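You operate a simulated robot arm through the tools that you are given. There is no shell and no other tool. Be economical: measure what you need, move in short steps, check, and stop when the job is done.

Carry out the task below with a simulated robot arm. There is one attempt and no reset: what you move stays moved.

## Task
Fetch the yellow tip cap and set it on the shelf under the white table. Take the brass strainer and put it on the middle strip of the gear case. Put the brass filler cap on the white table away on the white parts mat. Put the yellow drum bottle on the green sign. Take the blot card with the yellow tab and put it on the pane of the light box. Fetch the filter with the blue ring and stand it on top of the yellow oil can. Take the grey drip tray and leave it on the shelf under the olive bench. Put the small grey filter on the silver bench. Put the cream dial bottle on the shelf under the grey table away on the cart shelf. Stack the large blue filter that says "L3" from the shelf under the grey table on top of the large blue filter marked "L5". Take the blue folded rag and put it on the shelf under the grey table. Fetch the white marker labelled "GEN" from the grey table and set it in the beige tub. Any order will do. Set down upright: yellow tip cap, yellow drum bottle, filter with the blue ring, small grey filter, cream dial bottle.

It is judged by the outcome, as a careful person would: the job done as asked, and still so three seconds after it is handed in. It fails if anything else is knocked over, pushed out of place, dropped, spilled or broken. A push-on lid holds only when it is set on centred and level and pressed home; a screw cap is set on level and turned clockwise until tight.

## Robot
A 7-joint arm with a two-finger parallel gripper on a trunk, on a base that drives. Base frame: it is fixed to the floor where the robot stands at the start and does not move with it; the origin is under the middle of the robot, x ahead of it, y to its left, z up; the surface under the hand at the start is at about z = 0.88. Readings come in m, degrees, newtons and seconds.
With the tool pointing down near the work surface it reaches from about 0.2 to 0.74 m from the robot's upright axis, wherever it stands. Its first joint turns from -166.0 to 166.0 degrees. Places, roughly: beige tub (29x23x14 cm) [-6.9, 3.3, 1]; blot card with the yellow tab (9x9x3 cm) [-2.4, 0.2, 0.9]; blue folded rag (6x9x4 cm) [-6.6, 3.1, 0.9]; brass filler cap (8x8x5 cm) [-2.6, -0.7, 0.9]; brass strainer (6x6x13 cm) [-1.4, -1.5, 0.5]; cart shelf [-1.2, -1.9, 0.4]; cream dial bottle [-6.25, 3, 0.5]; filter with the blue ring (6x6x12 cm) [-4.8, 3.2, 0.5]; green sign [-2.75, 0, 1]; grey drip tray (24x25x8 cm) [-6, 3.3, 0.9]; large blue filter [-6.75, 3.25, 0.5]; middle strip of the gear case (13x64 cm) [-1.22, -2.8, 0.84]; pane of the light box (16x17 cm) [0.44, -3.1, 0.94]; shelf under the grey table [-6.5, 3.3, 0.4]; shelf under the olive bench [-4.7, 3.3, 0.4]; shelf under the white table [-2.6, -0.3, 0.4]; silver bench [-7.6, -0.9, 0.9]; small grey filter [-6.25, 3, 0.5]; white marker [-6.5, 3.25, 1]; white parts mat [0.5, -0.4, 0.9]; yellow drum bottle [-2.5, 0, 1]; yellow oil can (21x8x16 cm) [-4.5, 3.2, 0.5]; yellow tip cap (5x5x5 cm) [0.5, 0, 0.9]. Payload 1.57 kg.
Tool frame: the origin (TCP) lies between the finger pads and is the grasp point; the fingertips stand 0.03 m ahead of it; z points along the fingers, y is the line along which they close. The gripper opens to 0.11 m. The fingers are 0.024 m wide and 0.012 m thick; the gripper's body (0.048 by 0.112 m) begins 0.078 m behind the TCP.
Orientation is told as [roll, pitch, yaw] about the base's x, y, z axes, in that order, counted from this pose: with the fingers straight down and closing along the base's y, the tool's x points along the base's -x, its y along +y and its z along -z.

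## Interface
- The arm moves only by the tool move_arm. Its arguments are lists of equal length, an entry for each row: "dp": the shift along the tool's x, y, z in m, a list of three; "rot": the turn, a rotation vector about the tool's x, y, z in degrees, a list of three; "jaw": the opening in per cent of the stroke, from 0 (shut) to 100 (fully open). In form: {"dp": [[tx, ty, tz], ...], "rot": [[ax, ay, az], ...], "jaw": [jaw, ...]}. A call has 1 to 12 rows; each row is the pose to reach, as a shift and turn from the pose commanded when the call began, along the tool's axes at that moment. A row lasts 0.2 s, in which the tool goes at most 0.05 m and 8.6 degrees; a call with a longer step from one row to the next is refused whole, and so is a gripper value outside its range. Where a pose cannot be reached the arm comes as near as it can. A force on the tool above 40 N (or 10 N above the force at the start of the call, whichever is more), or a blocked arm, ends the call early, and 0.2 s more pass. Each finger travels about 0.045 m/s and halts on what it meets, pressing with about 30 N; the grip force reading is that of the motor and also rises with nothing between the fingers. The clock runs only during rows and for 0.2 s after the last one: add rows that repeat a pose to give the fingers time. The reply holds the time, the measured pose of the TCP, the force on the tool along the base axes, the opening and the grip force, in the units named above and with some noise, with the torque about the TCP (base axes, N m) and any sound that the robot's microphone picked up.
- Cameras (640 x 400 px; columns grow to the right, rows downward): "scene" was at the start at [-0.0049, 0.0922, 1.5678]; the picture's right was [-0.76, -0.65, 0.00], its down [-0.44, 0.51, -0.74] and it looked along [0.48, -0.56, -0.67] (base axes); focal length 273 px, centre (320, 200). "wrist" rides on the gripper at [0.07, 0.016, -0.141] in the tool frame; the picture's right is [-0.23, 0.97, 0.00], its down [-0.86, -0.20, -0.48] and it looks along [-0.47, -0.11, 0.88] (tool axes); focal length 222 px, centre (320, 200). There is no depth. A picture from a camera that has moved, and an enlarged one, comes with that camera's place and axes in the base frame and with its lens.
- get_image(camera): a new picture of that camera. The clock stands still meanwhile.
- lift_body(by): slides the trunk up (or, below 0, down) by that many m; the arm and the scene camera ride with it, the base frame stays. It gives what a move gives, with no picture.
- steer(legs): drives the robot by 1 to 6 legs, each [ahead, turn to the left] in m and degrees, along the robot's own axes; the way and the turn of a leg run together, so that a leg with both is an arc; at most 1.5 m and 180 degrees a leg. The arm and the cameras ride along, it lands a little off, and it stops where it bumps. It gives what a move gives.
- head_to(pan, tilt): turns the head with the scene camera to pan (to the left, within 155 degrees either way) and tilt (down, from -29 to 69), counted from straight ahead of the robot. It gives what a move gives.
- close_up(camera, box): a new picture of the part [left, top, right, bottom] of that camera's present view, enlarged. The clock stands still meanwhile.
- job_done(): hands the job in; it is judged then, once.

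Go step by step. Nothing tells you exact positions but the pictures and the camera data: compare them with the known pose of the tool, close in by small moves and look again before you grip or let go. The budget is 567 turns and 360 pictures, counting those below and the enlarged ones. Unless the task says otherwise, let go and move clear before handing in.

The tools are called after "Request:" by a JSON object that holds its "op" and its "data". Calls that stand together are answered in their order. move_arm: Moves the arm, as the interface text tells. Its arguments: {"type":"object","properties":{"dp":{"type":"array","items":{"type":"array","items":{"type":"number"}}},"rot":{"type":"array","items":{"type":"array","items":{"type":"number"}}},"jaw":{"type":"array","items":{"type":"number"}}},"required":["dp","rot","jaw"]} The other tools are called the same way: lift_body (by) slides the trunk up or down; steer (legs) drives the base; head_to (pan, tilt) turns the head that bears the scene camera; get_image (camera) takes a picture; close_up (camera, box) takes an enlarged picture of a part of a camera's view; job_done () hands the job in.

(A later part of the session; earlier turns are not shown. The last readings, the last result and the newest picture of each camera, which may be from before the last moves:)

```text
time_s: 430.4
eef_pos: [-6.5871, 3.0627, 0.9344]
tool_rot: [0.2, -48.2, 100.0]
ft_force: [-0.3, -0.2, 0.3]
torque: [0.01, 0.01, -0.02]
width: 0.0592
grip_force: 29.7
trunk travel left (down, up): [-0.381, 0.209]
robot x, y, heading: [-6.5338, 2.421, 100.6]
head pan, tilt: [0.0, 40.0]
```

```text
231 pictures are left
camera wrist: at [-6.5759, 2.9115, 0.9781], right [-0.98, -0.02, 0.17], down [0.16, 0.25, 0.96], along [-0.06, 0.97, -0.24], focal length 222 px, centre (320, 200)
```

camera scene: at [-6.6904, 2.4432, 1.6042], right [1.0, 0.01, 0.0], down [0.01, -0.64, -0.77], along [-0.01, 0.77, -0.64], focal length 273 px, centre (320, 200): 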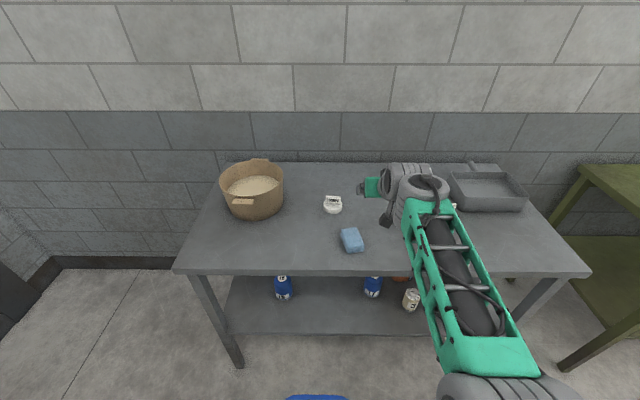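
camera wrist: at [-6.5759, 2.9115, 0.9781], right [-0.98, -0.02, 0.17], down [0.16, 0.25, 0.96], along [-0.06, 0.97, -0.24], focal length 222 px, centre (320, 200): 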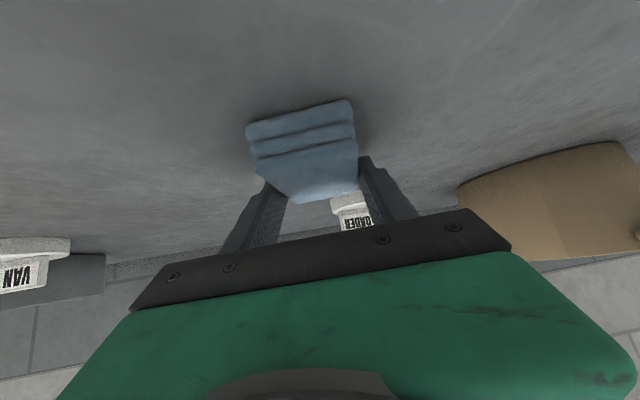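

Rag gripped. I lift, back out, and lower the trunk to shelf height.

Request:
{"op": "lift_body", "data": {"by": 0.1}}

Request:
{"op": "steer", "data": {"legs": [[-0.42, 0]]}}

Request:
{"op": "lift_body", "data": {"by": -0.4}}

Request:
{"op": "lift_body", "data": {"by": -0.075}}

Request:
{"op": "get_image", "data": {"camera": "scene"}}

Request:
{"op": "get_image", "data": {"camera": "wrist"}}

```text
time_s: 431.7
eef_pos: [-6.5875, 3.0628, 1.0338]
tool_rot: [0.2, -48.0, 100.0]
ft_force: [-0.8, 0.0, -0.7]
torque: [0.01, 0.02, 0.01]
width: 0.0591
grip_force: 30.3
trunk travel left (down, up): [-0.481, 0.109]
robot x, y, heading: [-6.5342, 2.4208, 100.6]
head pan, tilt: [0.0, 40.0]
```

```text
time_s: 434.3
eef_pos: [-6.5118, 2.6507, 1.0346]
tool_rot: [0.2, -48.0, 100.1]
ft_force: [0.3, 0.6, -1.0]
torque: [-0.02, 0.01, -0.04]
width: 0.0591
grip_force: 30.0
trunk travel left (down, up): [-0.481, 0.109]
robot x, y, heading: [-6.462, 2.0078, 100.9]
head pan, tilt: [0.0, 40.0]
```

```text
time_s: 438.1
eef_pos: [-6.5105, 2.65, 0.6349]
tool_rot: [0.2, -48.1, 100.3]
ft_force: [-0.2, 0.0, -0.8]
torque: [-0.02, -0.03, -0.03]
width: 0.0591
grip_force: 30.2
trunk travel left (down, up): [-0.081, 0.509]
robot x, y, heading: [-6.4576, 2.0051, 100.8]
head pan, tilt: [0.0, 40.0]
```

```text
time_s: 439.2
eef_pos: [-6.5113, 2.65, 0.5593]
tool_rot: [0.2, -48.0, 100.1]
ft_force: [-0.3, -0.4, -0.8]
torque: [0.0, -0.01, 0.0]
width: 0.0593
grip_force: 30.0
trunk travel left (down, up): [-0.006, 0.584]
robot x, y, heading: [-6.4574, 2.0041, 100.8]
head pan, tilt: [0.0, 40.0]
```

```text
230 pictures are left
camera scene: at [-6.6147, 2.0039, 1.0765], right [0.98, 0.19, 0.0], down [0.12, -0.63, -0.77], along [-0.14, 0.75, -0.64], focal length 273 px, centre (320, 200)
```

scene: 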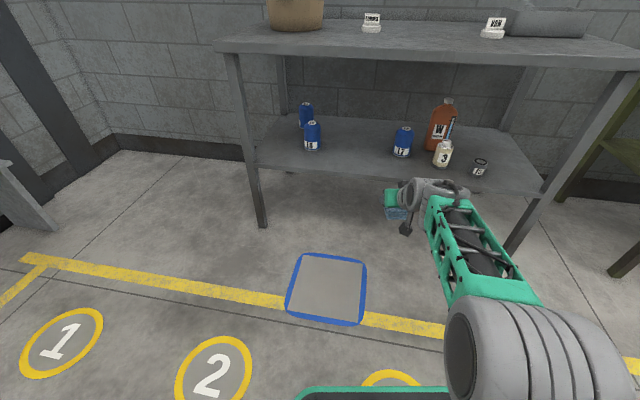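

```text
229 pictures are left
camera wrist: at [-6.4996, 2.4992, 0.6031], right [-0.98, -0.03, 0.17], down [0.16, 0.25, 0.96], along [-0.07, 0.97, -0.24], focal length 222 px, centre (320, 200)
```

wrist: 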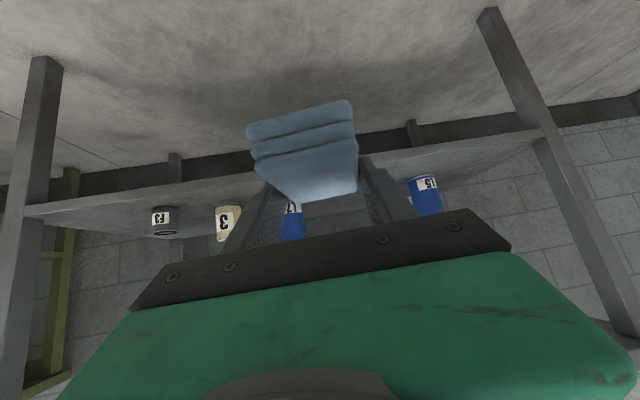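

Request:
{"op": "steer", "data": {"legs": [[0.4, 0]]}}

Request:
{"op": "move_arm", "data": {"dp": [[0, 0.035, 0], [0.02, 0.035, 0.025], [0.045, 0.035, 0.045], [0.06, 0.035, 0.06], [0.06, 0.035, 0.06]], "rot": [[0, 0, 0], [0, 0, 0], [0, 0, 0], [0, 0, 0], [0, 0, 0]], "jaw": [25, 25, 25, 25, 25]}}

Request:
{"op": "get_image", "data": {"camera": "wrist"}}

Request:
{"op": "get_image", "data": {"camera": "scene"}}

```text
time_s: 441.7
eef_pos: [-6.5858, 3.0402, 0.5605]
tool_rot: [0.3, -48.0, 100.3]
ft_force: [0.1, 0.1, -0.3]
torque: [0.01, -0.02, 0.03]
width: 0.0592
grip_force: 29.9
trunk travel left (down, up): [-0.006, 0.584]
robot x, y, heading: [-6.5329, 2.3982, 100.9]
head pan, tilt: [0.0, 40.0]
```

```text
time_s: 442.9
eef_pos: [-6.6214, 3.0389, 0.4758]
tool_rot: [0.3, -48.1, 100.3]
ft_force: [0.7, 0.7, 0.1]
torque: [0.02, 0.01, -0.04]
width: 0.0593
grip_force: 29.6
trunk travel left (down, up): [-0.006, 0.584]
robot x, y, heading: [-6.5306, 2.3976, 100.3]
head pan, tilt: [0.0, 40.0]
```

```text
228 pictures are left
camera wrist: at [-6.6096, 2.8881, 0.519], right [-0.98, -0.03, 0.17], down [0.16, 0.25, 0.96], along [-0.07, 0.97, -0.24], focal length 222 px, centre (320, 200)
```

wrist: 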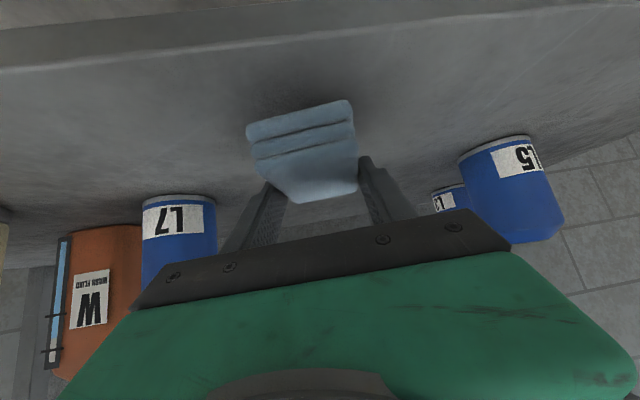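

```text
227 pictures are left
camera scene: at [-6.6888, 2.3939, 1.0765], right [0.98, 0.19, 0.0], down [0.12, -0.63, -0.77], along [-0.14, 0.75, -0.64], focal length 273 px, centre (320, 200)
```

scene: 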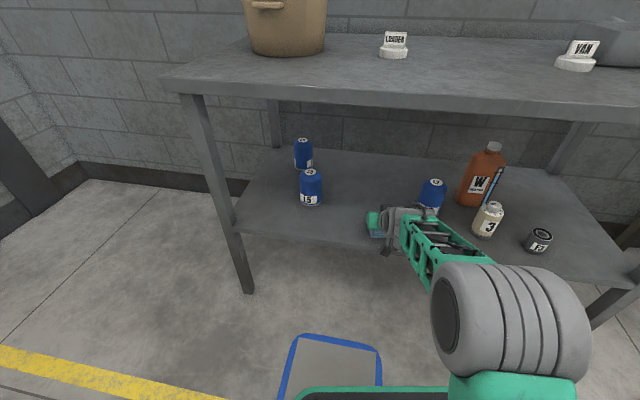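

Request:
{"op": "move_arm", "data": {"dp": [[0.008, 0, 0.007], [0.013, 0, 0.0115], [0.017, 0, 0.015], [0.02, 0, 0.018], [0.02, 0, 0.018]], "rot": [[0, 0, 0], [0, 0, 0], [0, 0, 0], [0, 0, 0], [0, 0, 0]], "jaw": [25, 25, 25, 25, 25]}}

```text
time_s: 444.1
eef_pos: [-6.6219, 3.0393, 0.4544]
tool_rot: [0.2, -48.7, 100.3]
ft_force: [2.1, -4.1, 27.8]
torque: [-0.51, -0.16, 0.02]
width: 0.0591
grip_force: 29.7
trunk travel left (down, up): [-0.006, 0.584]
robot x, y, heading: [-6.5326, 2.3954, 100.8]
head pan, tilt: [0.0, 40.0]
```

Rag on the shelf. I open and back out along the tool.

Request:
{"op": "move_arm", "data": {"dp": [[-0.003, 0, -0.003], [-0.003, 0, -0.003], [-0.003, 0, -0.003], [-0.003, 0, -0.003], [0, 0, -0.04], [0, 0, -0.08], [0, 0, -0.12]], "rot": [[0, 0, 0], [0, 0, 0], [0, 0, 0], [0, 0, 0], [0, 0, 0], [0, 0, 0], [0, 0, 0]], "jaw": [45, 65, 75, 75, 75, 75, 75]}}

Request:
{"op": "get_image", "data": {"camera": "wrist"}}

```text
time_s: 445.7
eef_pos: [-6.6068, 2.9502, 0.5269]
tool_rot: [0.2, -47.9, 100.3]
ft_force: [0.0, 0.3, -0.6]
torque: [-0.02, 0.0, -0.02]
width: 0.0823
grip_force: 0.1
trunk travel left (down, up): [-0.006, 0.584]
robot x, y, heading: [-6.5328, 2.396, 101.0]
head pan, tilt: [0.0, 40.0]
```

```text
226 pictures are left
camera wrist: at [-6.5949, 2.7993, 0.5712], right [-0.98, -0.03, 0.17], down [0.16, 0.25, 0.95], along [-0.07, 0.97, -0.24], focal length 222 px, centre (320, 200)
```

wrist: 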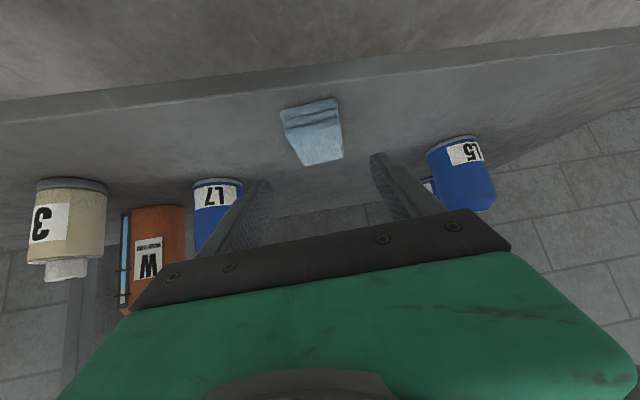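

The rag lies on the shelf. For L3 (behind L5) I'll work from the table's left end; I back off, raise, and look at the room there.

Request:
{"op": "steer", "data": {"legs": [[-0.45, 0], [0, 79]]}}

Request:
{"op": "lift_body", "data": {"by": 0.4}}

Request:
{"op": "head_to", "data": {"pan": -30, "tilt": 35}}

Request:
{"op": "get_image", "data": {"camera": "scene"}}

```text
time_s: 451.9
eef_pos: [-7.0042, 1.9745, 0.5282]
tool_rot: [0.2, -47.9, -179.3]
ft_force: [0.2, 0.3, 0.5]
torque: [0.01, -0.02, 0.0]
width: 0.0827
grip_force: 0.1
trunk travel left (down, up): [-0.006, 0.584]
robot x, y, heading: [-6.4474, 1.9563, -178.7]
head pan, tilt: [0.0, 40.0]
```

```text
time_s: 455.7
eef_pos: [-7.005, 1.9732, 0.9289]
tool_rot: [0.2, -48.0, -179.2]
ft_force: [0.4, -0.2, -0.6]
torque: [0.02, 0.01, -0.01]
width: 0.0824
grip_force: 0.0
trunk travel left (down, up): [-0.406, 0.184]
robot x, y, heading: [-6.4494, 1.9558, -178.6]
head pan, tilt: [0.0, 40.0]
```

```text
time_s: 456.7
eef_pos: [-7.0041, 1.9742, 0.9279]
tool_rot: [0.2, -48.0, -179.2]
ft_force: [0.0, 0.1, -0.1]
torque: [0.0, 0.04, -0.05]
width: 0.0825
grip_force: 0.0
trunk travel left (down, up): [-0.406, 0.184]
robot x, y, heading: [-6.4455, 1.954, -178.7]
head pan, tilt: [-30.0, 35.0]
```

```text
225 pictures are left
camera scene: at [-6.4603, 1.8451, 1.4841], right [0.48, 0.88, 0.0], down [0.5, -0.28, -0.82], along [-0.72, 0.39, -0.57], focal length 273 px, centre (320, 200)
```

scene: 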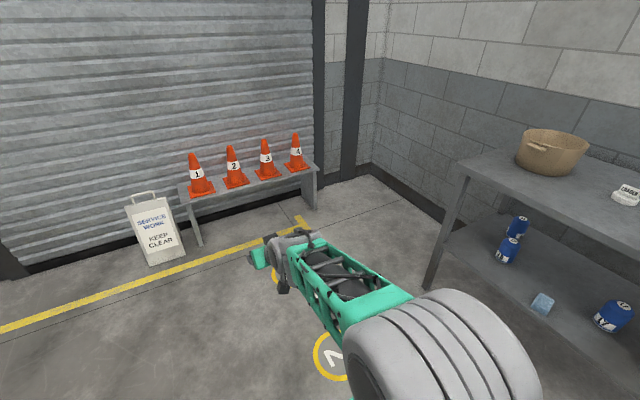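

There is plenty of room at the left end. I retract the arm and drive round to face the table's end.

Request:
{"op": "move_arm", "data": {"dp": [[0.024, 0, -0.027], [0.048, 0, -0.054], [0.07, 0, -0.078]], "rot": [[0, 0, 0], [0, 0, 0], [0, 0, 0]], "jaw": [90, 100, 100]}}

Request:
{"op": "steer", "data": {"legs": [[1.2, 0], [0, -91.3], [1.2, 0], [0, -78]]}}

Request:
{"op": "head_to", "data": {"pan": 0, "tilt": 35}}

Request:
{"op": "get_image", "data": {"camera": "scene"}}

```text
time_s: 457.5
eef_pos: [-6.8975, 1.9723, 0.9221]
tool_rot: [0.5, -47.0, -179.0]
ft_force: [0.5, 0.4, -0.1]
torque: [0.02, -0.04, 0.0]
width: 0.1099
grip_force: 0.1
trunk travel left (down, up): [-0.406, 0.184]
robot x, y, heading: [-6.4496, 1.9561, -178.9]
head pan, tilt: [-30.0, 35.0]
```

```text
time_s: 472.6
eef_pos: [-7.5763, 3.5559, 0.9187]
tool_rot: [0.4, -46.9, 88.8]
ft_force: [2.2, -16.9, 11.8]
torque: [0.15, 0.6, 0.82]
width: 0.1084
grip_force: 0.1
trunk travel left (down, up): [-0.406, 0.184]
robot x, y, heading: [-7.6143, 3.1095, 88.7]
head pan, tilt: [-30.0, 35.0]
stopped in leg 3: the force on the tool passed its limit at 93 N (the readings are from after the stop); the commanded pose is now the measured one
```

```text
time_s: 473.5
eef_pos: [-7.576, 3.5562, 0.9196]
tool_rot: [0.5, -46.8, 88.7]
ft_force: [2.8, -12.9, 7.8]
torque: [0.07, 0.39, 0.69]
width: 0.1079
grip_force: 0.0
trunk travel left (down, up): [-0.406, 0.184]
robot x, y, heading: [-7.6113, 3.1067, 88.9]
head pan, tilt: [0.0, 35.0]
```

```text
224 pictures are left
camera scene: at [-7.7648, 3.1397, 1.4844], right [1.0, -0.02, 0.0], down [-0.01, -0.57, -0.82], along [0.02, 0.82, -0.57], focal length 273 px, centre (320, 200)
```

scene: 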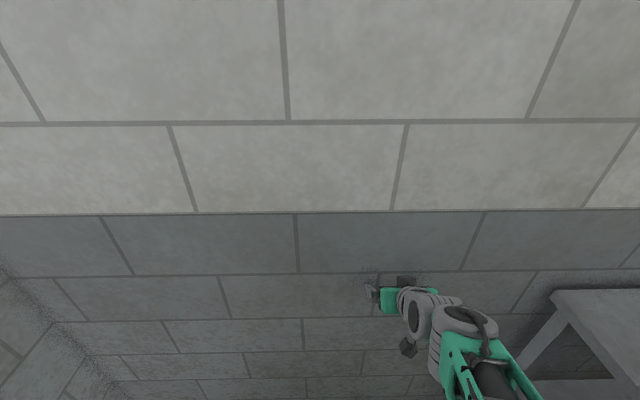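

The fingertips touched the wall lightly (wall y≈3.59). I back off and re-approach with a reversing turn.

Request:
{"op": "steer", "data": {"legs": [[-0.15, 0], [0, -114], [-0.42, 0], [0, 35]]}}

Request:
{"op": "get_image", "data": {"camera": "scene"}}

Request:
{"op": "get_image", "data": {"camera": "wrist"}}

```text
time_s: 477.7
eef_pos: [-7.2042, 3.1356, 0.9231]
tool_rot: [1.2, -47.0, 26.0]
ft_force: [-28.8, 7.0, 17.9]
torque: [-0.58, -0.15, -0.88]
width: 0.0925
grip_force: 0.0
trunk travel left (down, up): [-0.406, 0.184]
robot x, y, heading: [-7.6125, 2.957, 25.7]
head pan, tilt: [0.0, 35.0]
stopped in leg 2: the force on the tool passed its limit at 48 N (the readings are from after the stop); the commanded pose is now the measured one
```

```text
223 pictures are left
camera scene: at [-7.6604, 3.1125, 1.4838], right [0.43, -0.9, 0.0], down [-0.51, -0.25, -0.82], along [0.74, 0.35, -0.57], focal length 273 px, centre (320, 200)
```

scene: 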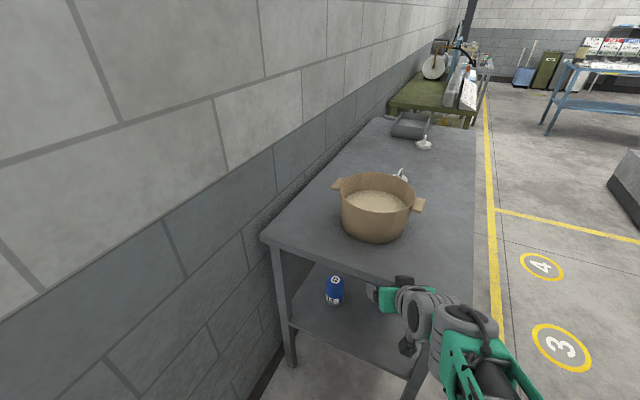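

```text
222 pictures are left
camera wrist: at [-7.3448, 3.0822, 0.9686], right [-0.3, 0.94, 0.18], down [0.3, -0.09, 0.95], along [0.9, 0.34, -0.26], focal length 222 px, centre (320, 200)
```

wrist: 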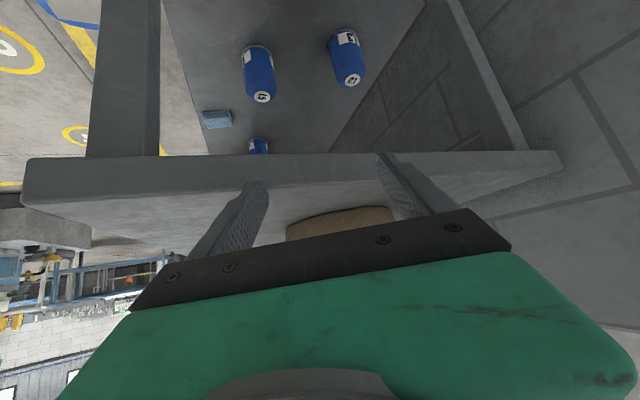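

The fingers brushed the table's end edge. I back off straight away and lower the trunk to shelf height before turning further.

Request:
{"op": "steer", "data": {"legs": [[-0.3, 0]]}}

Request:
{"op": "lift_body", "data": {"by": -0.3}}

Request:
{"op": "get_image", "data": {"camera": "scene"}}

Request:
{"op": "get_image", "data": {"camera": "wrist"}}

```text
time_s: 479.7
eef_pos: [-7.4675, 3.0032, 0.9219]
tool_rot: [1.2, -46.9, 25.3]
ft_force: [0.5, 0.8, 0.9]
torque: [0.0, 0.0, 0.0]
width: 0.1099
grip_force: 0.1
trunk travel left (down, up): [-0.406, 0.184]
robot x, y, heading: [-7.8826, 2.8337, 25.2]
head pan, tilt: [0.0, 35.0]
```

```text
time_s: 482.7
eef_pos: [-7.462, 3.0047, 0.6149]
tool_rot: [1.2, -46.0, 25.2]
ft_force: [-0.5, -0.2, 0.2]
torque: [-0.01, 0.01, 0.0]
width: 0.1101
grip_force: 0.1
trunk travel left (down, up): [-0.106, 0.484]
robot x, y, heading: [-7.8871, 2.8344, 25.2]
head pan, tilt: [0.0, 35.0]
```

```text
221 pictures are left
camera scene: at [-7.9148, 2.9895, 1.1834], right [0.42, -0.91, 0.0], down [-0.53, -0.25, -0.81], along [0.74, 0.35, -0.58], focal length 273 px, centre (320, 200)
```

scene: 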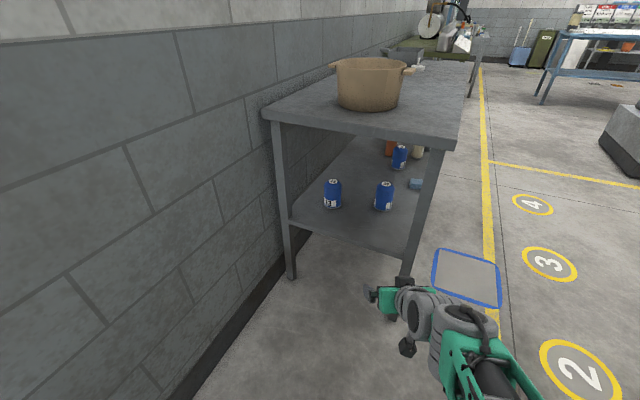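

```text
220 pictures are left
camera wrist: at [-7.6048, 2.9548, 0.6638], right [-0.29, 0.94, 0.18], down [0.32, -0.08, 0.95], along [0.9, 0.33, -0.27], focal length 222 px, centre (320, 200)
```

wrist: 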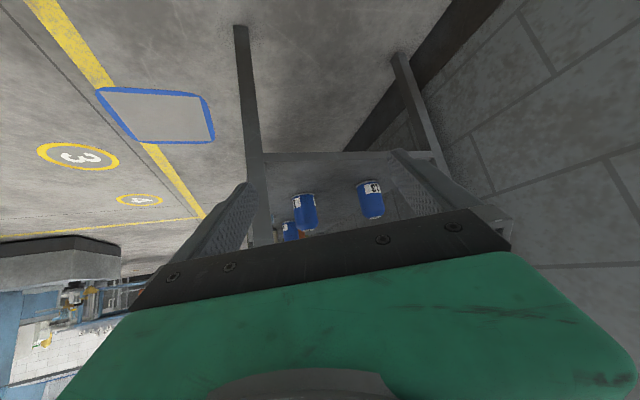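

All intact. L3 is at about [-6.94, 3.39] and L5 at [-6.85, 3.17]. I move to the middle of the table's end.

Request:
{"op": "steer", "data": {"legs": [[0, 28], [0.38, 0], [0, -38]]}}

Request:
{"op": "get_image", "data": {"camera": "scene"}}

Request:
{"op": "get_image", "data": {"camera": "wrist"}}

```text
time_s: 488.3
eef_pos: [-7.2165, 3.2396, 0.6164]
tool_rot: [1.4, -46.2, 16.3]
ft_force: [0.3, 0.1, -0.1]
torque: [-0.02, 0.03, 0.0]
width: 0.1099
grip_force: 0.2
trunk travel left (down, up): [-0.106, 0.484]
robot x, y, heading: [-7.6589, 3.1368, 16.2]
head pan, tilt: [0.0, 35.0]
```

```text
219 pictures are left
camera scene: at [-7.6652, 3.2926, 1.1843], right [0.28, -0.96, 0.0], down [-0.56, -0.16, -0.81], along [0.78, 0.23, -0.58], focal length 273 px, centre (320, 200)
```

scene: 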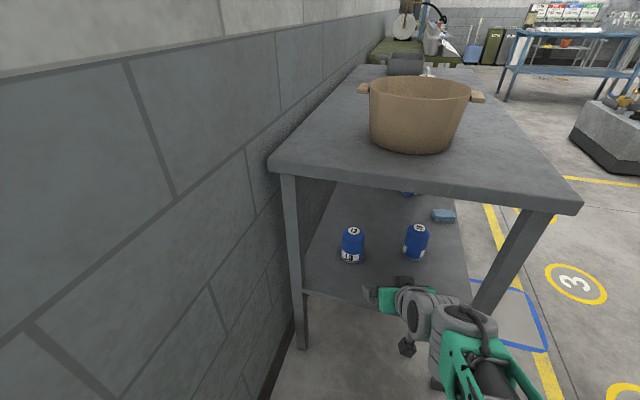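

```text
218 pictures are left
camera wrist: at [-7.3651, 3.2115, 0.6647], right [-0.14, 0.97, 0.18], down [0.3, -0.13, 0.95], along [0.94, 0.18, -0.27], focal length 222 px, centre (320, 200)
```

wrist: 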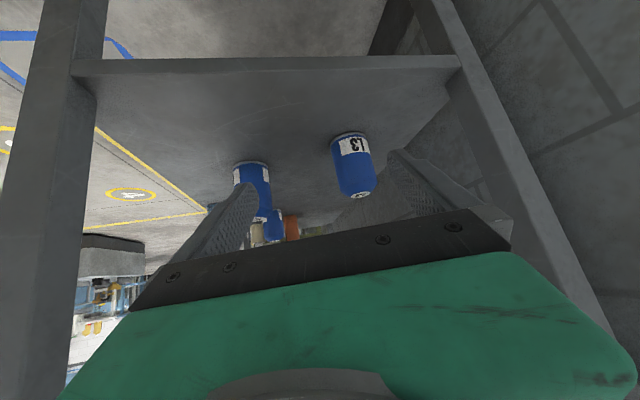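

L3 confirmed; centre about [-6.942, 3.387], L5 centre about [-6.851, 3.154]. I align the base and bring the hand down to grip height short of L3.

Request:
{"op": "steer", "data": {"legs": [[0, 4], [0.12, 0]]}}

Request:
{"op": "move_arm", "data": {"dp": [[0.025, 0.01, 0.022], [0.05, 0.01, 0.045], [0.075, 0.01, 0.068], [0.09, 0.01, 0.085], [0.09, 0.01, 0.085]], "rot": [[1.4, -4, 0], [1.4, -4, 0], [1.4, -4, 0], [1.4, -4, 0], [1.4, -4, 0]], "jaw": [100, 100, 100, 100, 100]}}

Request:
{"op": "get_image", "data": {"camera": "wrist"}}

```text
time_s: 489.9
eef_pos: [-7.1132, 3.3114, 0.616]
tool_rot: [1.3, -46.2, 20.3]
ft_force: [0.1, -0.3, -1.0]
torque: [-0.04, -0.01, 0.01]
width: 0.1101
grip_force: 0.1
trunk travel left (down, up): [-0.106, 0.484]
robot x, y, heading: [-7.5504, 3.1758, 20.2]
head pan, tilt: [0.0, 35.0]
```

```text
time_s: 491.1
eef_pos: [-7.1203, 3.3229, 0.4959]
tool_rot: [-0.2, -50.6, 20.3]
ft_force: [-0.1, 0.1, -0.1]
torque: [-0.03, 0.05, 0.01]
width: 0.11
grip_force: 0.0
trunk travel left (down, up): [-0.106, 0.484]
robot x, y, heading: [-7.5424, 3.1738, 20.1]
head pan, tilt: [0.0, 35.0]
```

```text
217 pictures are left
camera wrist: at [-7.2697, 3.2857, 0.5319], right [-0.2, 0.96, 0.17], down [0.23, -0.13, 0.96], along [0.95, 0.24, -0.2], focal length 222 px, centre (320, 200)
```

wrist: 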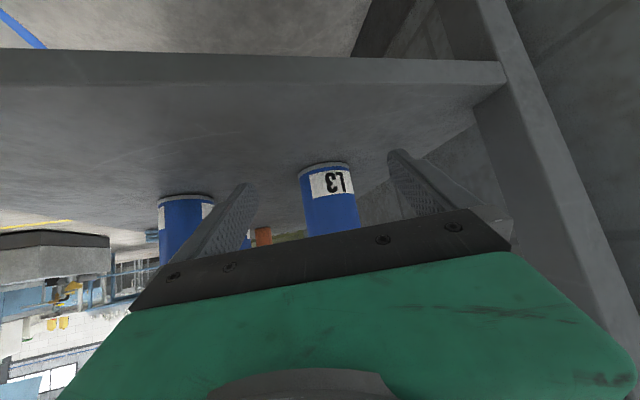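

Request:
{"op": "move_arm", "data": {"dp": [[-0.028, 0, 0.034], [-0.056, 0, 0.068], [-0.085, 0, 0.103], [-0.113, 0, 0.137], [-0.119, 0, 0.145], [-0.119, 0, 0.145]], "rot": [[0, 0, 0], [0, 0, 0], [0, 0, 0], [0, 0, 0], [0, 0, 0], [0, 0, 0]], "jaw": [100, 100, 100, 100, 100, 100]}}

Request:
{"op": "get_image", "data": {"camera": "wrist"}}

Request:
{"op": "get_image", "data": {"camera": "scene"}}

```text
time_s: 492.6
eef_pos: [-6.9438, 3.3881, 0.496]
tool_rot: [-0.1, -50.7, 20.5]
ft_force: [0.6, 0.0, -0.3]
torque: [-0.02, 0.02, 0.0]
width: 0.11
grip_force: 0.0
trunk travel left (down, up): [-0.106, 0.484]
robot x, y, heading: [-7.5437, 3.1775, 20.3]
head pan, tilt: [0.0, 35.0]
```

```text
216 pictures are left
camera wrist: at [-7.0943, 3.3514, 0.5327], right [-0.2, 0.96, 0.17], down [0.23, -0.13, 0.96], along [0.95, 0.24, -0.2], focal length 222 px, centre (320, 200)
```

wrist: 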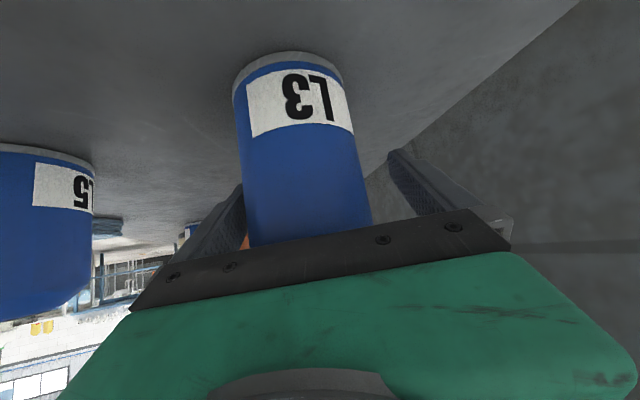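

```text
215 pictures are left
camera scene: at [-7.572, 3.3323, 1.1841], right [0.34, -0.94, 0.0], down [-0.54, -0.2, -0.82], along [0.77, 0.28, -0.57], focal length 273 px, centre (320, 200)
```

scene: 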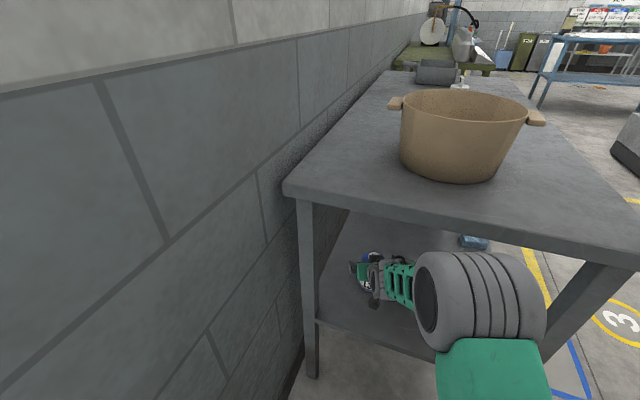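

L3 sits about 11 mm right of centre between the fingers. I shift, then close.

Request:
{"op": "move_arm", "data": {"dp": [[0, -0.006, 0], [0, -0.011, 0], [0, -0.011, 0], [0, -0.011, 0], [0, -0.011, 0], [0, -0.011, 0], [0, -0.011, 0]], "rot": [[0, 0, 0], [0, 0, 0], [0, 0, 0], [0, 0, 0], [0, 0, 0], [0, 0, 0], [0, 0, 0]], "jaw": [100, 100, 90, 75, 60, 55, 55]}}

Request:
{"op": "get_image", "data": {"camera": "wrist"}}

```text
time_s: 494.1
eef_pos: [-6.9405, 3.3781, 0.4959]
tool_rot: [-0.1, -50.7, 20.4]
ft_force: [-0.8, 2.6, 0.0]
torque: [0.26, 0.08, -0.04]
width: 0.0795
grip_force: 30.2
trunk travel left (down, up): [-0.106, 0.484]
robot x, y, heading: [-7.5483, 3.1752, 20.5]
head pan, tilt: [0.0, 35.0]
```

```text
214 pictures are left
camera wrist: at [-7.0907, 3.3416, 0.5329], right [-0.2, 0.96, 0.17], down [0.23, -0.13, 0.96], along [0.95, 0.24, -0.2], focal length 222 px, centre (320, 200)
```

wrist: 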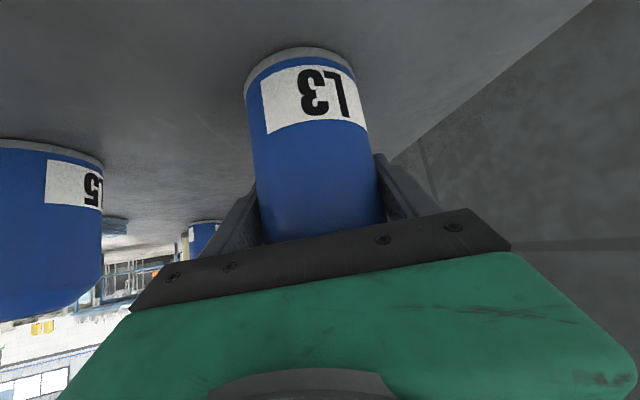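

Gripped at 80 mm. I lift with the arm by 0.14 m.

Request:
{"op": "move_arm", "data": {"dp": [[-0.027, 0, -0.022], [-0.054, 0, -0.044], [-0.081, 0, -0.067], [-0.108, 0, -0.089], [-0.108, 0, -0.089]], "rot": [[0, 0, 0], [0, 0, 0], [0, 0, 0], [0, 0, 0], [0, 0, 0]], "jaw": [55, 55, 55, 55, 55]}}

Request:
{"op": "get_image", "data": {"camera": "wrist"}}

Request:
{"op": "get_image", "data": {"camera": "scene"}}

```text
time_s: 495.6
eef_pos: [-6.9558, 3.3742, 0.6086]
tool_rot: [0.1, -47.3, 20.2]
ft_force: [-0.6, 0.4, -4.1]
torque: [0.03, -0.05, 0.05]
width: 0.0792
grip_force: 29.9
trunk travel left (down, up): [-0.106, 0.484]
robot x, y, heading: [-7.5478, 3.1787, 20.1]
head pan, tilt: [0.0, 35.0]
stopped in row 5: the arm was blocked; the commanded pose is now the measured one
```

```text
213 pictures are left
camera wrist: at [-7.1032, 3.3382, 0.6531], right [-0.19, 0.97, 0.17], down [0.28, -0.11, 0.95], along [0.94, 0.23, -0.25], focal length 222 px, centre (320, 200)
```

wrist: 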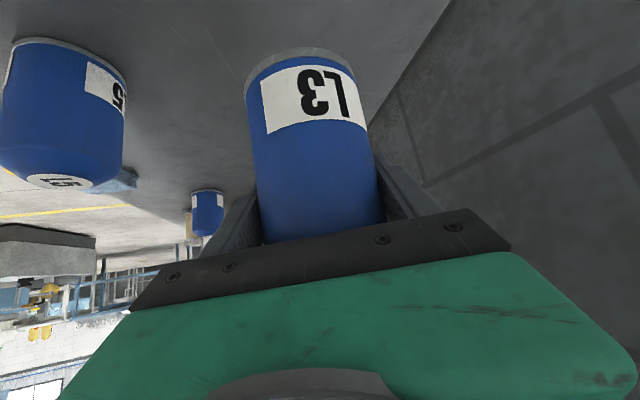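

```text
212 pictures are left
camera scene: at [-7.5724, 3.3323, 1.1861], right [0.34, -0.94, 0.0], down [-0.54, -0.2, -0.82], along [0.77, 0.28, -0.57], focal length 273 px, centre (320, 200)
```

scene: 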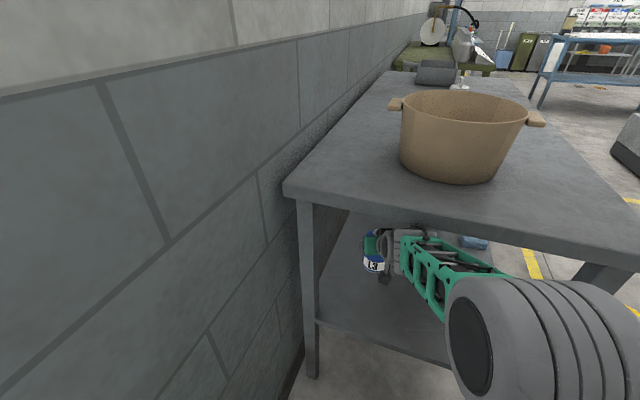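

The arm met the table's underside. I lower the trunk (which lowers the elbow) and lift again with the arm.

Request:
{"op": "lift_body", "data": {"by": -0.09}}

Request:
{"op": "move_arm", "data": {"dp": [[-0.022, 0, -0.02], [-0.044, 0, -0.041], [-0.066, 0, -0.061], [-0.088, 0, -0.082], [-0.088, 0, -0.082]], "rot": [[0, -3.4, 0], [0, -3.4, 0], [0, -3.4, 0], [0, -3.4, 0], [0, -3.4, 0]], "jaw": [55, 55, 55, 55, 55]}}

Request:
{"op": "get_image", "data": {"camera": "scene"}}

```text
time_s: 496.8
eef_pos: [-6.952, 3.3755, 0.5231]
tool_rot: [0.1, -48.1, 20.1]
ft_force: [0.4, -0.5, -4.3]
torque: [0.01, -0.03, 0.0]
width: 0.0794
grip_force: 30.1
trunk travel left (down, up): [-0.016, 0.574]
robot x, y, heading: [-7.5426, 3.177, 20.3]
head pan, tilt: [0.0, 35.0]
```

```text
time_s: 498.0
eef_pos: [-6.9555, 3.3758, 0.6427]
tool_rot: [0.1, -51.5, 20.2]
ft_force: [0.7, -0.6, -3.8]
torque: [0.0, -0.03, 0.0]
width: 0.0795
grip_force: 30.2
trunk travel left (down, up): [-0.016, 0.574]
robot x, y, heading: [-7.5431, 3.1779, 20.2]
head pan, tilt: [0.0, 35.0]
```

```text
211 pictures are left
camera scene: at [-7.572, 3.3323, 1.0941], right [0.34, -0.94, 0.0], down [-0.54, -0.2, -0.82], along [0.77, 0.28, -0.57], focal length 273 px, centre (320, 200)
```

scene: 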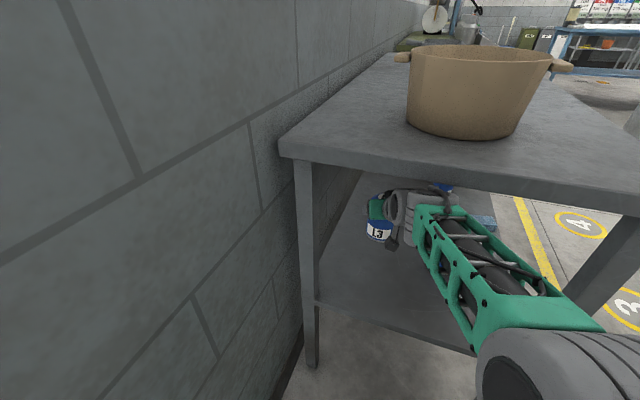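

Now at 0.64 with clearance. I turn the base right toward L5 in two steps.

Request:
{"op": "steer", "data": {"legs": [[0, -12]]}}

Request:
{"op": "get_image", "data": {"camera": "scene"}}

Request:
{"op": "get_image", "data": {"camera": "wrist"}}

```text
time_s: 499.2
eef_pos: [-6.9266, 3.2484, 0.6413]
tool_rot: [0.2, -51.5, 8.4]
ft_force: [0.1, 0.2, -4.4]
torque: [0.0, -0.02, 0.01]
width: 0.0796
grip_force: 30.3
trunk travel left (down, up): [-0.016, 0.574]
robot x, y, heading: [-7.5469, 3.1774, 8.4]
head pan, tilt: [0.0, 35.0]
```

```text
210 pictures are left
camera scene: at [-7.5394, 3.3345, 1.0941], right [0.14, -0.99, 0.0], down [-0.57, -0.08, -0.82], along [0.81, 0.12, -0.57], focal length 273 px, centre (320, 200)
```

scene: 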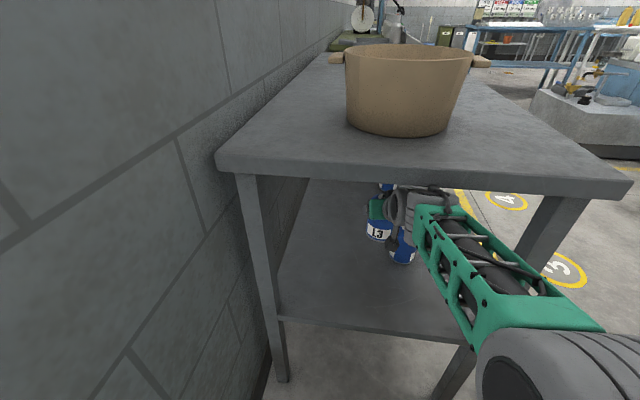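

```text
209 pictures are left
camera wrist: at [-7.0808, 3.2429, 0.6765], right [0.0, 0.98, 0.18], down [0.19, -0.18, 0.97], along [0.98, 0.04, -0.18], focal length 222 px, centre (320, 200)
```

wrist: 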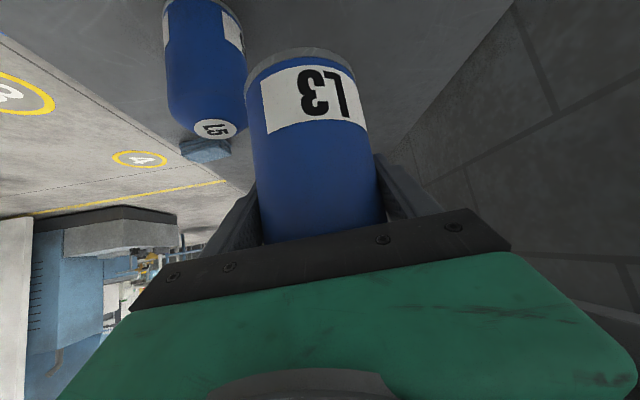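

Request:
{"op": "steer", "data": {"legs": [[0, -5]]}}

Request:
{"op": "move_arm", "data": {"dp": [[-0.012, -0.012, 0.015], [-0.024, -0.024, 0.029], [-0.035, -0.035, 0.043], [-0.045, -0.046, 0.056], [-0.045, -0.046, 0.056]], "rot": [[0, 0, 0], [0, 0, 0], [0, 0, 0], [0, 0, 0], [0, 0, 0]], "jaw": [55, 55, 55, 55, 55]}}

Request:
{"op": "get_image", "data": {"camera": "scene"}}

Request:
{"op": "get_image", "data": {"camera": "wrist"}}

```text
time_s: 500.1
eef_pos: [-6.9221, 3.1927, 0.6417]
tool_rot: [0.3, -51.5, 3.2]
ft_force: [0.4, -0.1, -4.2]
torque: [0.02, -0.04, 0.04]
width: 0.0794
grip_force: 29.6
trunk travel left (down, up): [-0.016, 0.574]
robot x, y, heading: [-7.5455, 3.1737, 3.3]
head pan, tilt: [0.0, 35.0]
```

```text
time_s: 501.3
eef_pos: [-6.8603, 3.1537, 0.6223]
tool_rot: [0.4, -49.7, 3.0]
ft_force: [1.4, -0.6, -3.4]
torque: [0.01, -0.02, 0.01]
width: 0.0793
grip_force: 30.2
trunk travel left (down, up): [-0.016, 0.574]
robot x, y, heading: [-7.5469, 3.1767, 3.3]
head pan, tilt: [0.0, 35.0]
```

```text
208 pictures are left
camera scene: at [-7.5324, 3.337, 1.0921], right [0.06, -1.0, 0.0], down [-0.57, -0.04, -0.82], along [0.82, 0.04, -0.57], focal length 273 px, centre (320, 200)
```

scene: 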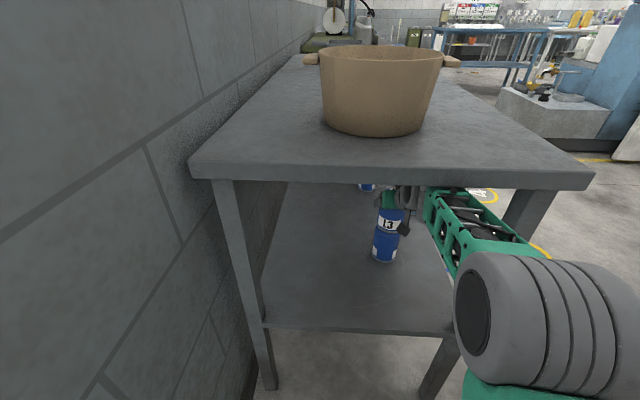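

```text
207 pictures are left
camera wrist: at [-7.0133, 3.1635, 0.6617], right [0.09, 0.98, 0.18], down [0.2, -0.19, 0.96], along [0.98, -0.05, -0.21], focal length 222 px, centre (320, 200)
```

wrist: 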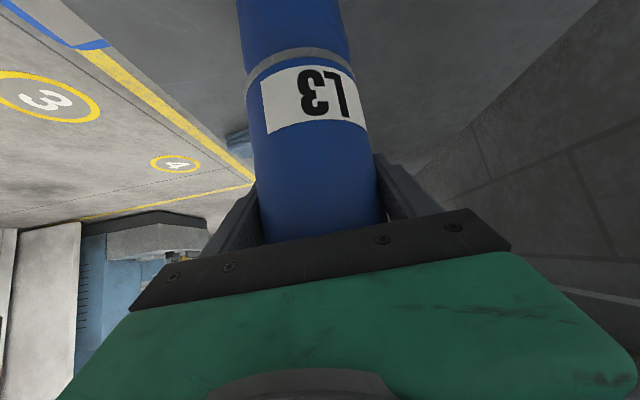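

L3 is nearly over L5; the arm seems to graze the table edge, so I relax downward slightly and go 10 mm further in.

Request:
{"op": "move_arm", "data": {"dp": [[0.012, 0, 0.01], [0.009, 0, 0.016], [0.009, 0, 0.016]], "rot": [[0, 0, 0], [0, 0, 0], [0, 0, 0]], "jaw": [55, 55, 55]}}

Request:
{"op": "close_up", "data": {"camera": "scene", "box": [320, 160, 480, 290]}}

Request:
{"op": "get_image", "data": {"camera": "wrist"}}

```text
time_s: 502.1
eef_pos: [-6.8452, 3.1526, 0.6237]
tool_rot: [0.5, -51.4, 3.0]
ft_force: [0.6, -1.0, -3.9]
torque: [-0.01, -0.05, -0.02]
width: 0.0793
grip_force: 30.1
trunk travel left (down, up): [-0.016, 0.574]
robot x, y, heading: [-7.5435, 3.1761, 2.8]
head pan, tilt: [0.0, 35.0]
```

```text
3.08 times, centred on (400, 225) of scene
camera zoom: at [-7.5275, 3.3327, 1.0949], right [0.05, -1.0, 0.0], down [-0.57, -0.03, -0.82], along [0.82, 0.04, -0.57], focal length 839 px, centre (74, 123)
```

zoom: 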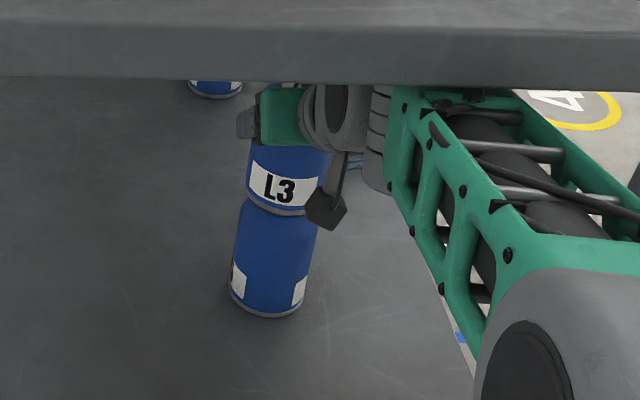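

```text
205 pictures are left
camera wrist: at [-6.9987, 3.1605, 0.6581], right [0.09, 0.98, 0.18], down [0.17, -0.19, 0.97], along [0.98, -0.05, -0.19], focal length 222 px, centre (320, 200)
```

wrist: 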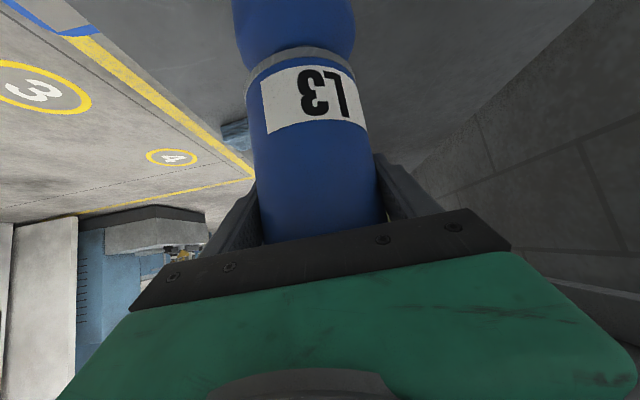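

Request:
{"op": "move_arm", "data": {"dp": [[0.006, 0, 0.0], [0.014, 0, 0.0047], [0.0165, 0, 0.0067], [0.019, 0, 0.0087], [0.019, 0, 0.0087]], "rot": [[0, 0.5, 0], [0, 0.7, 0], [0, 0.7, 0], [0, 0.7, 0], [0, 0.7, 0]], "jaw": [55, 55, 55, 55, 55]}}

Request:
{"op": "close_up", "data": {"camera": "scene", "box": [320, 160, 480, 290]}}

```text
time_s: 503.3
eef_pos: [-6.8477, 3.1516, 0.6098]
tool_rot: [0.0, -51.0, 3.2]
ft_force: [5.0, 0.0, 21.9]
torque: [-0.3, -0.1, 0.03]
width: 0.0798
grip_force: 30.4
trunk travel left (down, up): [-0.016, 0.574]
robot x, y, heading: [-7.5474, 3.1767, 3.2]
head pan, tilt: [0.0, 35.0]
```

```text
3.08 times, centred on (400, 225) of scene
camera zoom: at [-7.5272, 3.3337, 1.0942], right [0.06, -1.0, 0.0], down [-0.57, -0.03, -0.82], along [0.82, 0.05, -0.57], focal length 839 px, centre (74, 123)
```

zoom: 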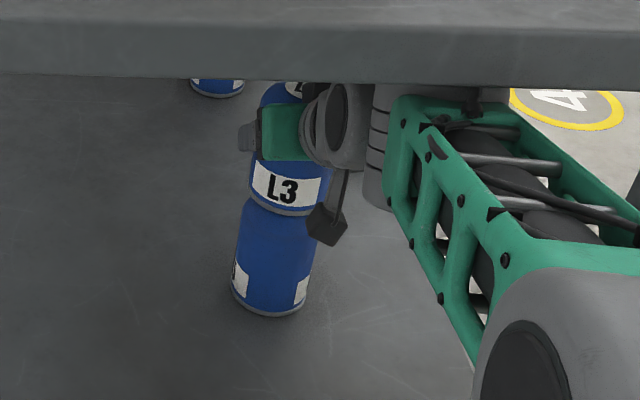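

In contact. I ease off, open the jaws, and check before withdrawing.

Request:
{"op": "move_arm", "data": {"dp": [[-0.002, 0, -0.0015], [-0.002, 0, -0.0015], [-0.002, 0, -0.0015], [-0.002, 0, -0.0015], [-0.002, 0, -0.0015], [-0.002, 0, -0.0015]], "rot": [[0, 0, 0], [0, 0, 0], [0, 0, 0], [0, 0, 0], [0, 0, 0], [0, 0, 0]], "jaw": [55, 73, 78, 85, 95, 100]}}

Request:
{"op": "get_image", "data": {"camera": "wrist"}}

Request:
{"op": "close_up", "data": {"camera": "scene", "box": [320, 160, 480, 290]}}

```text
time_s: 504.7
eef_pos: [-6.8462, 3.1519, 0.6069]
tool_rot: [0.2, -50.8, 3.1]
ft_force: [0.5, 0.2, -0.7]
torque: [-0.01, 0.01, 0.01]
width: 0.1097
grip_force: 0.0
trunk travel left (down, up): [-0.016, 0.574]
robot x, y, heading: [-7.5445, 3.1788, 3.2]
head pan, tilt: [0.0, 35.0]
```

```text
203 pictures are left
camera wrist: at [-7.0005, 3.1608, 0.643], right [0.09, 0.98, 0.18], down [0.18, -0.19, 0.96], along [0.98, -0.05, -0.19], focal length 222 px, centre (320, 200)
```

wrist: 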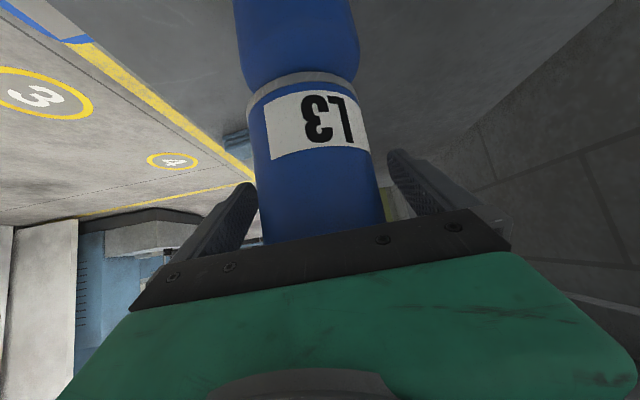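

```text
3.08 times, centred on (400, 225) of scene
camera zoom: at [-7.5259, 3.3337, 1.0941], right [0.06, -1.0, 0.0], down [-0.57, -0.03, -0.82], along [0.82, 0.05, -0.57], focal length 839 px, centre (74, 123)
```

zoom: 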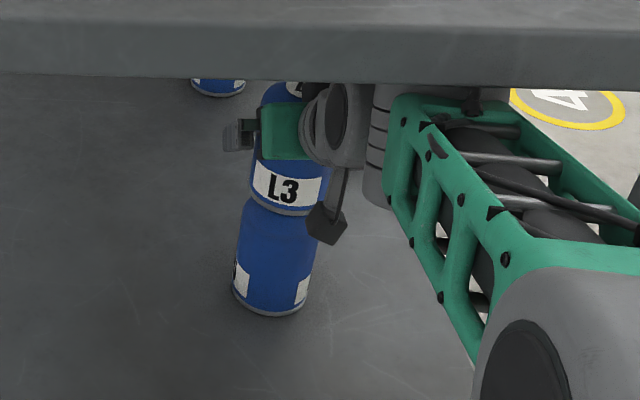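

The stack stands. I reverse straight out.

Request:
{"op": "steer", "data": {"legs": [[-0.35, 0]]}}

Request:
{"op": "get_image", "data": {"camera": "scene"}}

```text
time_s: 507.0
eef_pos: [-7.2014, 3.1339, 0.608]
tool_rot: [0.2, -50.8, 3.5]
ft_force: [-0.3, -0.1, -0.3]
torque: [0.03, 0.0, -0.03]
width: 0.11
grip_force: 0.1
trunk travel left (down, up): [-0.016, 0.574]
robot x, y, heading: [-7.9013, 3.156, 3.0]
head pan, tilt: [0.0, 35.0]
```

```text
201 pictures are left
camera scene: at [-7.8808, 3.3127, 1.0941], right [0.06, -1.0, 0.0], down [-0.57, -0.03, -0.82], along [0.82, 0.05, -0.57], focal length 273 px, centre (320, 200)
```

scene: 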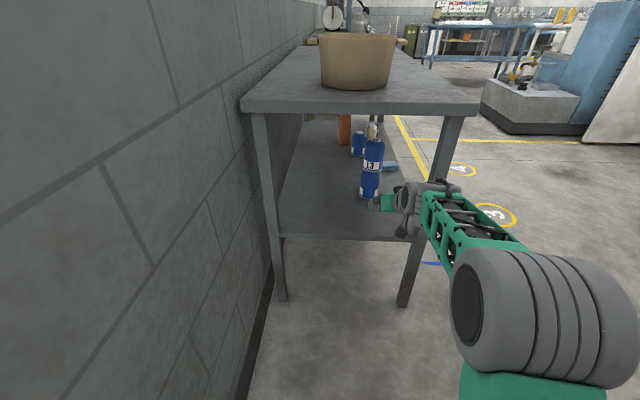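

L3 stands on L5. Next the small grey filter F3: I retract the arm and drive round to the table's front.

Request:
{"op": "move_arm", "data": {"dp": [[0.025, 0, -0.031], [0.05, 0, -0.062], [0.075, 0, -0.093], [0.1, 0, -0.124], [0.12, 0, -0.148]], "rot": [[0, 0, 0], [0, 0, 0], [0, 0, 0], [0, 0, 0], [0, 0, 0]], "jaw": [100, 90, 80, 80, 80]}}

Request:
{"op": "steer", "data": {"legs": [[0, -93], [1.1, 0], [0, 90], [1.5, 0], [0.3, 0], [0, 90]]}}

Request:
{"op": "get_image", "data": {"camera": "scene"}}

Request:
{"op": "get_image", "data": {"camera": "wrist"}}

```text
time_s: 508.2
eef_pos: [-7.3908, 3.1215, 0.6071]
tool_rot: [0.2, -50.7, 3.5]
ft_force: [0.2, 0.3, 0.3]
torque: [-0.01, -0.03, -0.01]
width: 0.0882
grip_force: 0.0
trunk travel left (down, up): [-0.016, 0.574]
robot x, y, heading: [-7.9018, 3.1575, 3.3]
head pan, tilt: [0.0, 35.0]
```

```text
time_s: 534.0
eef_pos: [-6.0504, 2.6308, 0.6081]
tool_rot: [0.2, -50.8, 91.3]
ft_force: [0.7, 0.0, 1.3]
torque: [0.01, 0.01, 0.01]
width: 0.0882
grip_force: 0.1
trunk travel left (down, up): [-0.016, 0.574]
robot x, y, heading: [-6.1023, 2.1242, 91.4]
head pan, tilt: [0.0, 35.0]
```

```text
200 pictures are left
camera scene: at [-6.2581, 2.1491, 1.0941], right [1.0, 0.02, 0.0], down [0.01, -0.57, -0.82], along [-0.02, 0.82, -0.57], focal length 273 px, centre (320, 200)
```

scene: 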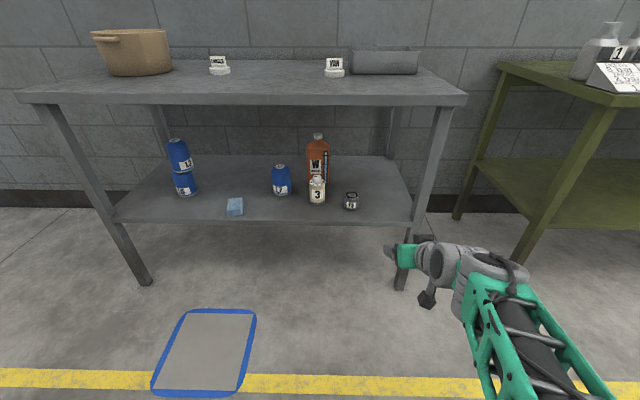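

```text
199 pictures are left
camera wrist: at [-6.0628, 2.4792, 0.6432], right [-0.98, 0.12, 0.18], down [0.2, 0.17, 0.96], along [0.08, 0.98, -0.19], focal length 222 px, centre (320, 200)
```

wrist: 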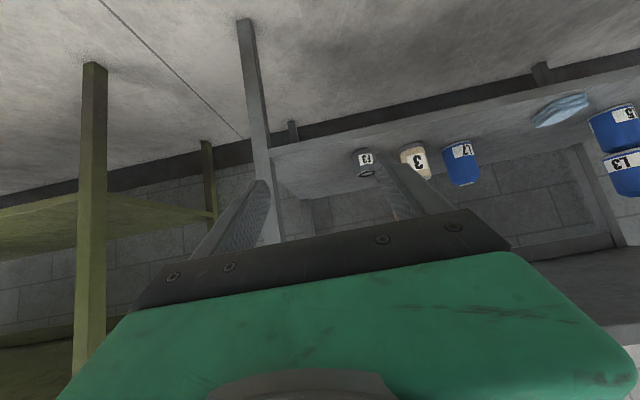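

Request:
{"op": "close_up", "data": {"camera": "scene", "box": [260, 120, 400, 220]}}

```text
4.00 times, centred on (330, 170) of scene
camera zoom: at [-6.2581, 2.1491, 1.0941], right [1.0, 0.02, 0.0], down [0.01, -0.57, -0.82], along [-0.02, 0.82, -0.57], focal length 1091 px, centre (280, 320)
```

zoom: 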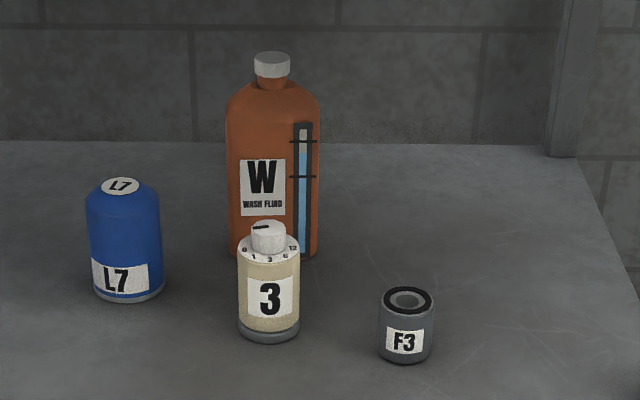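

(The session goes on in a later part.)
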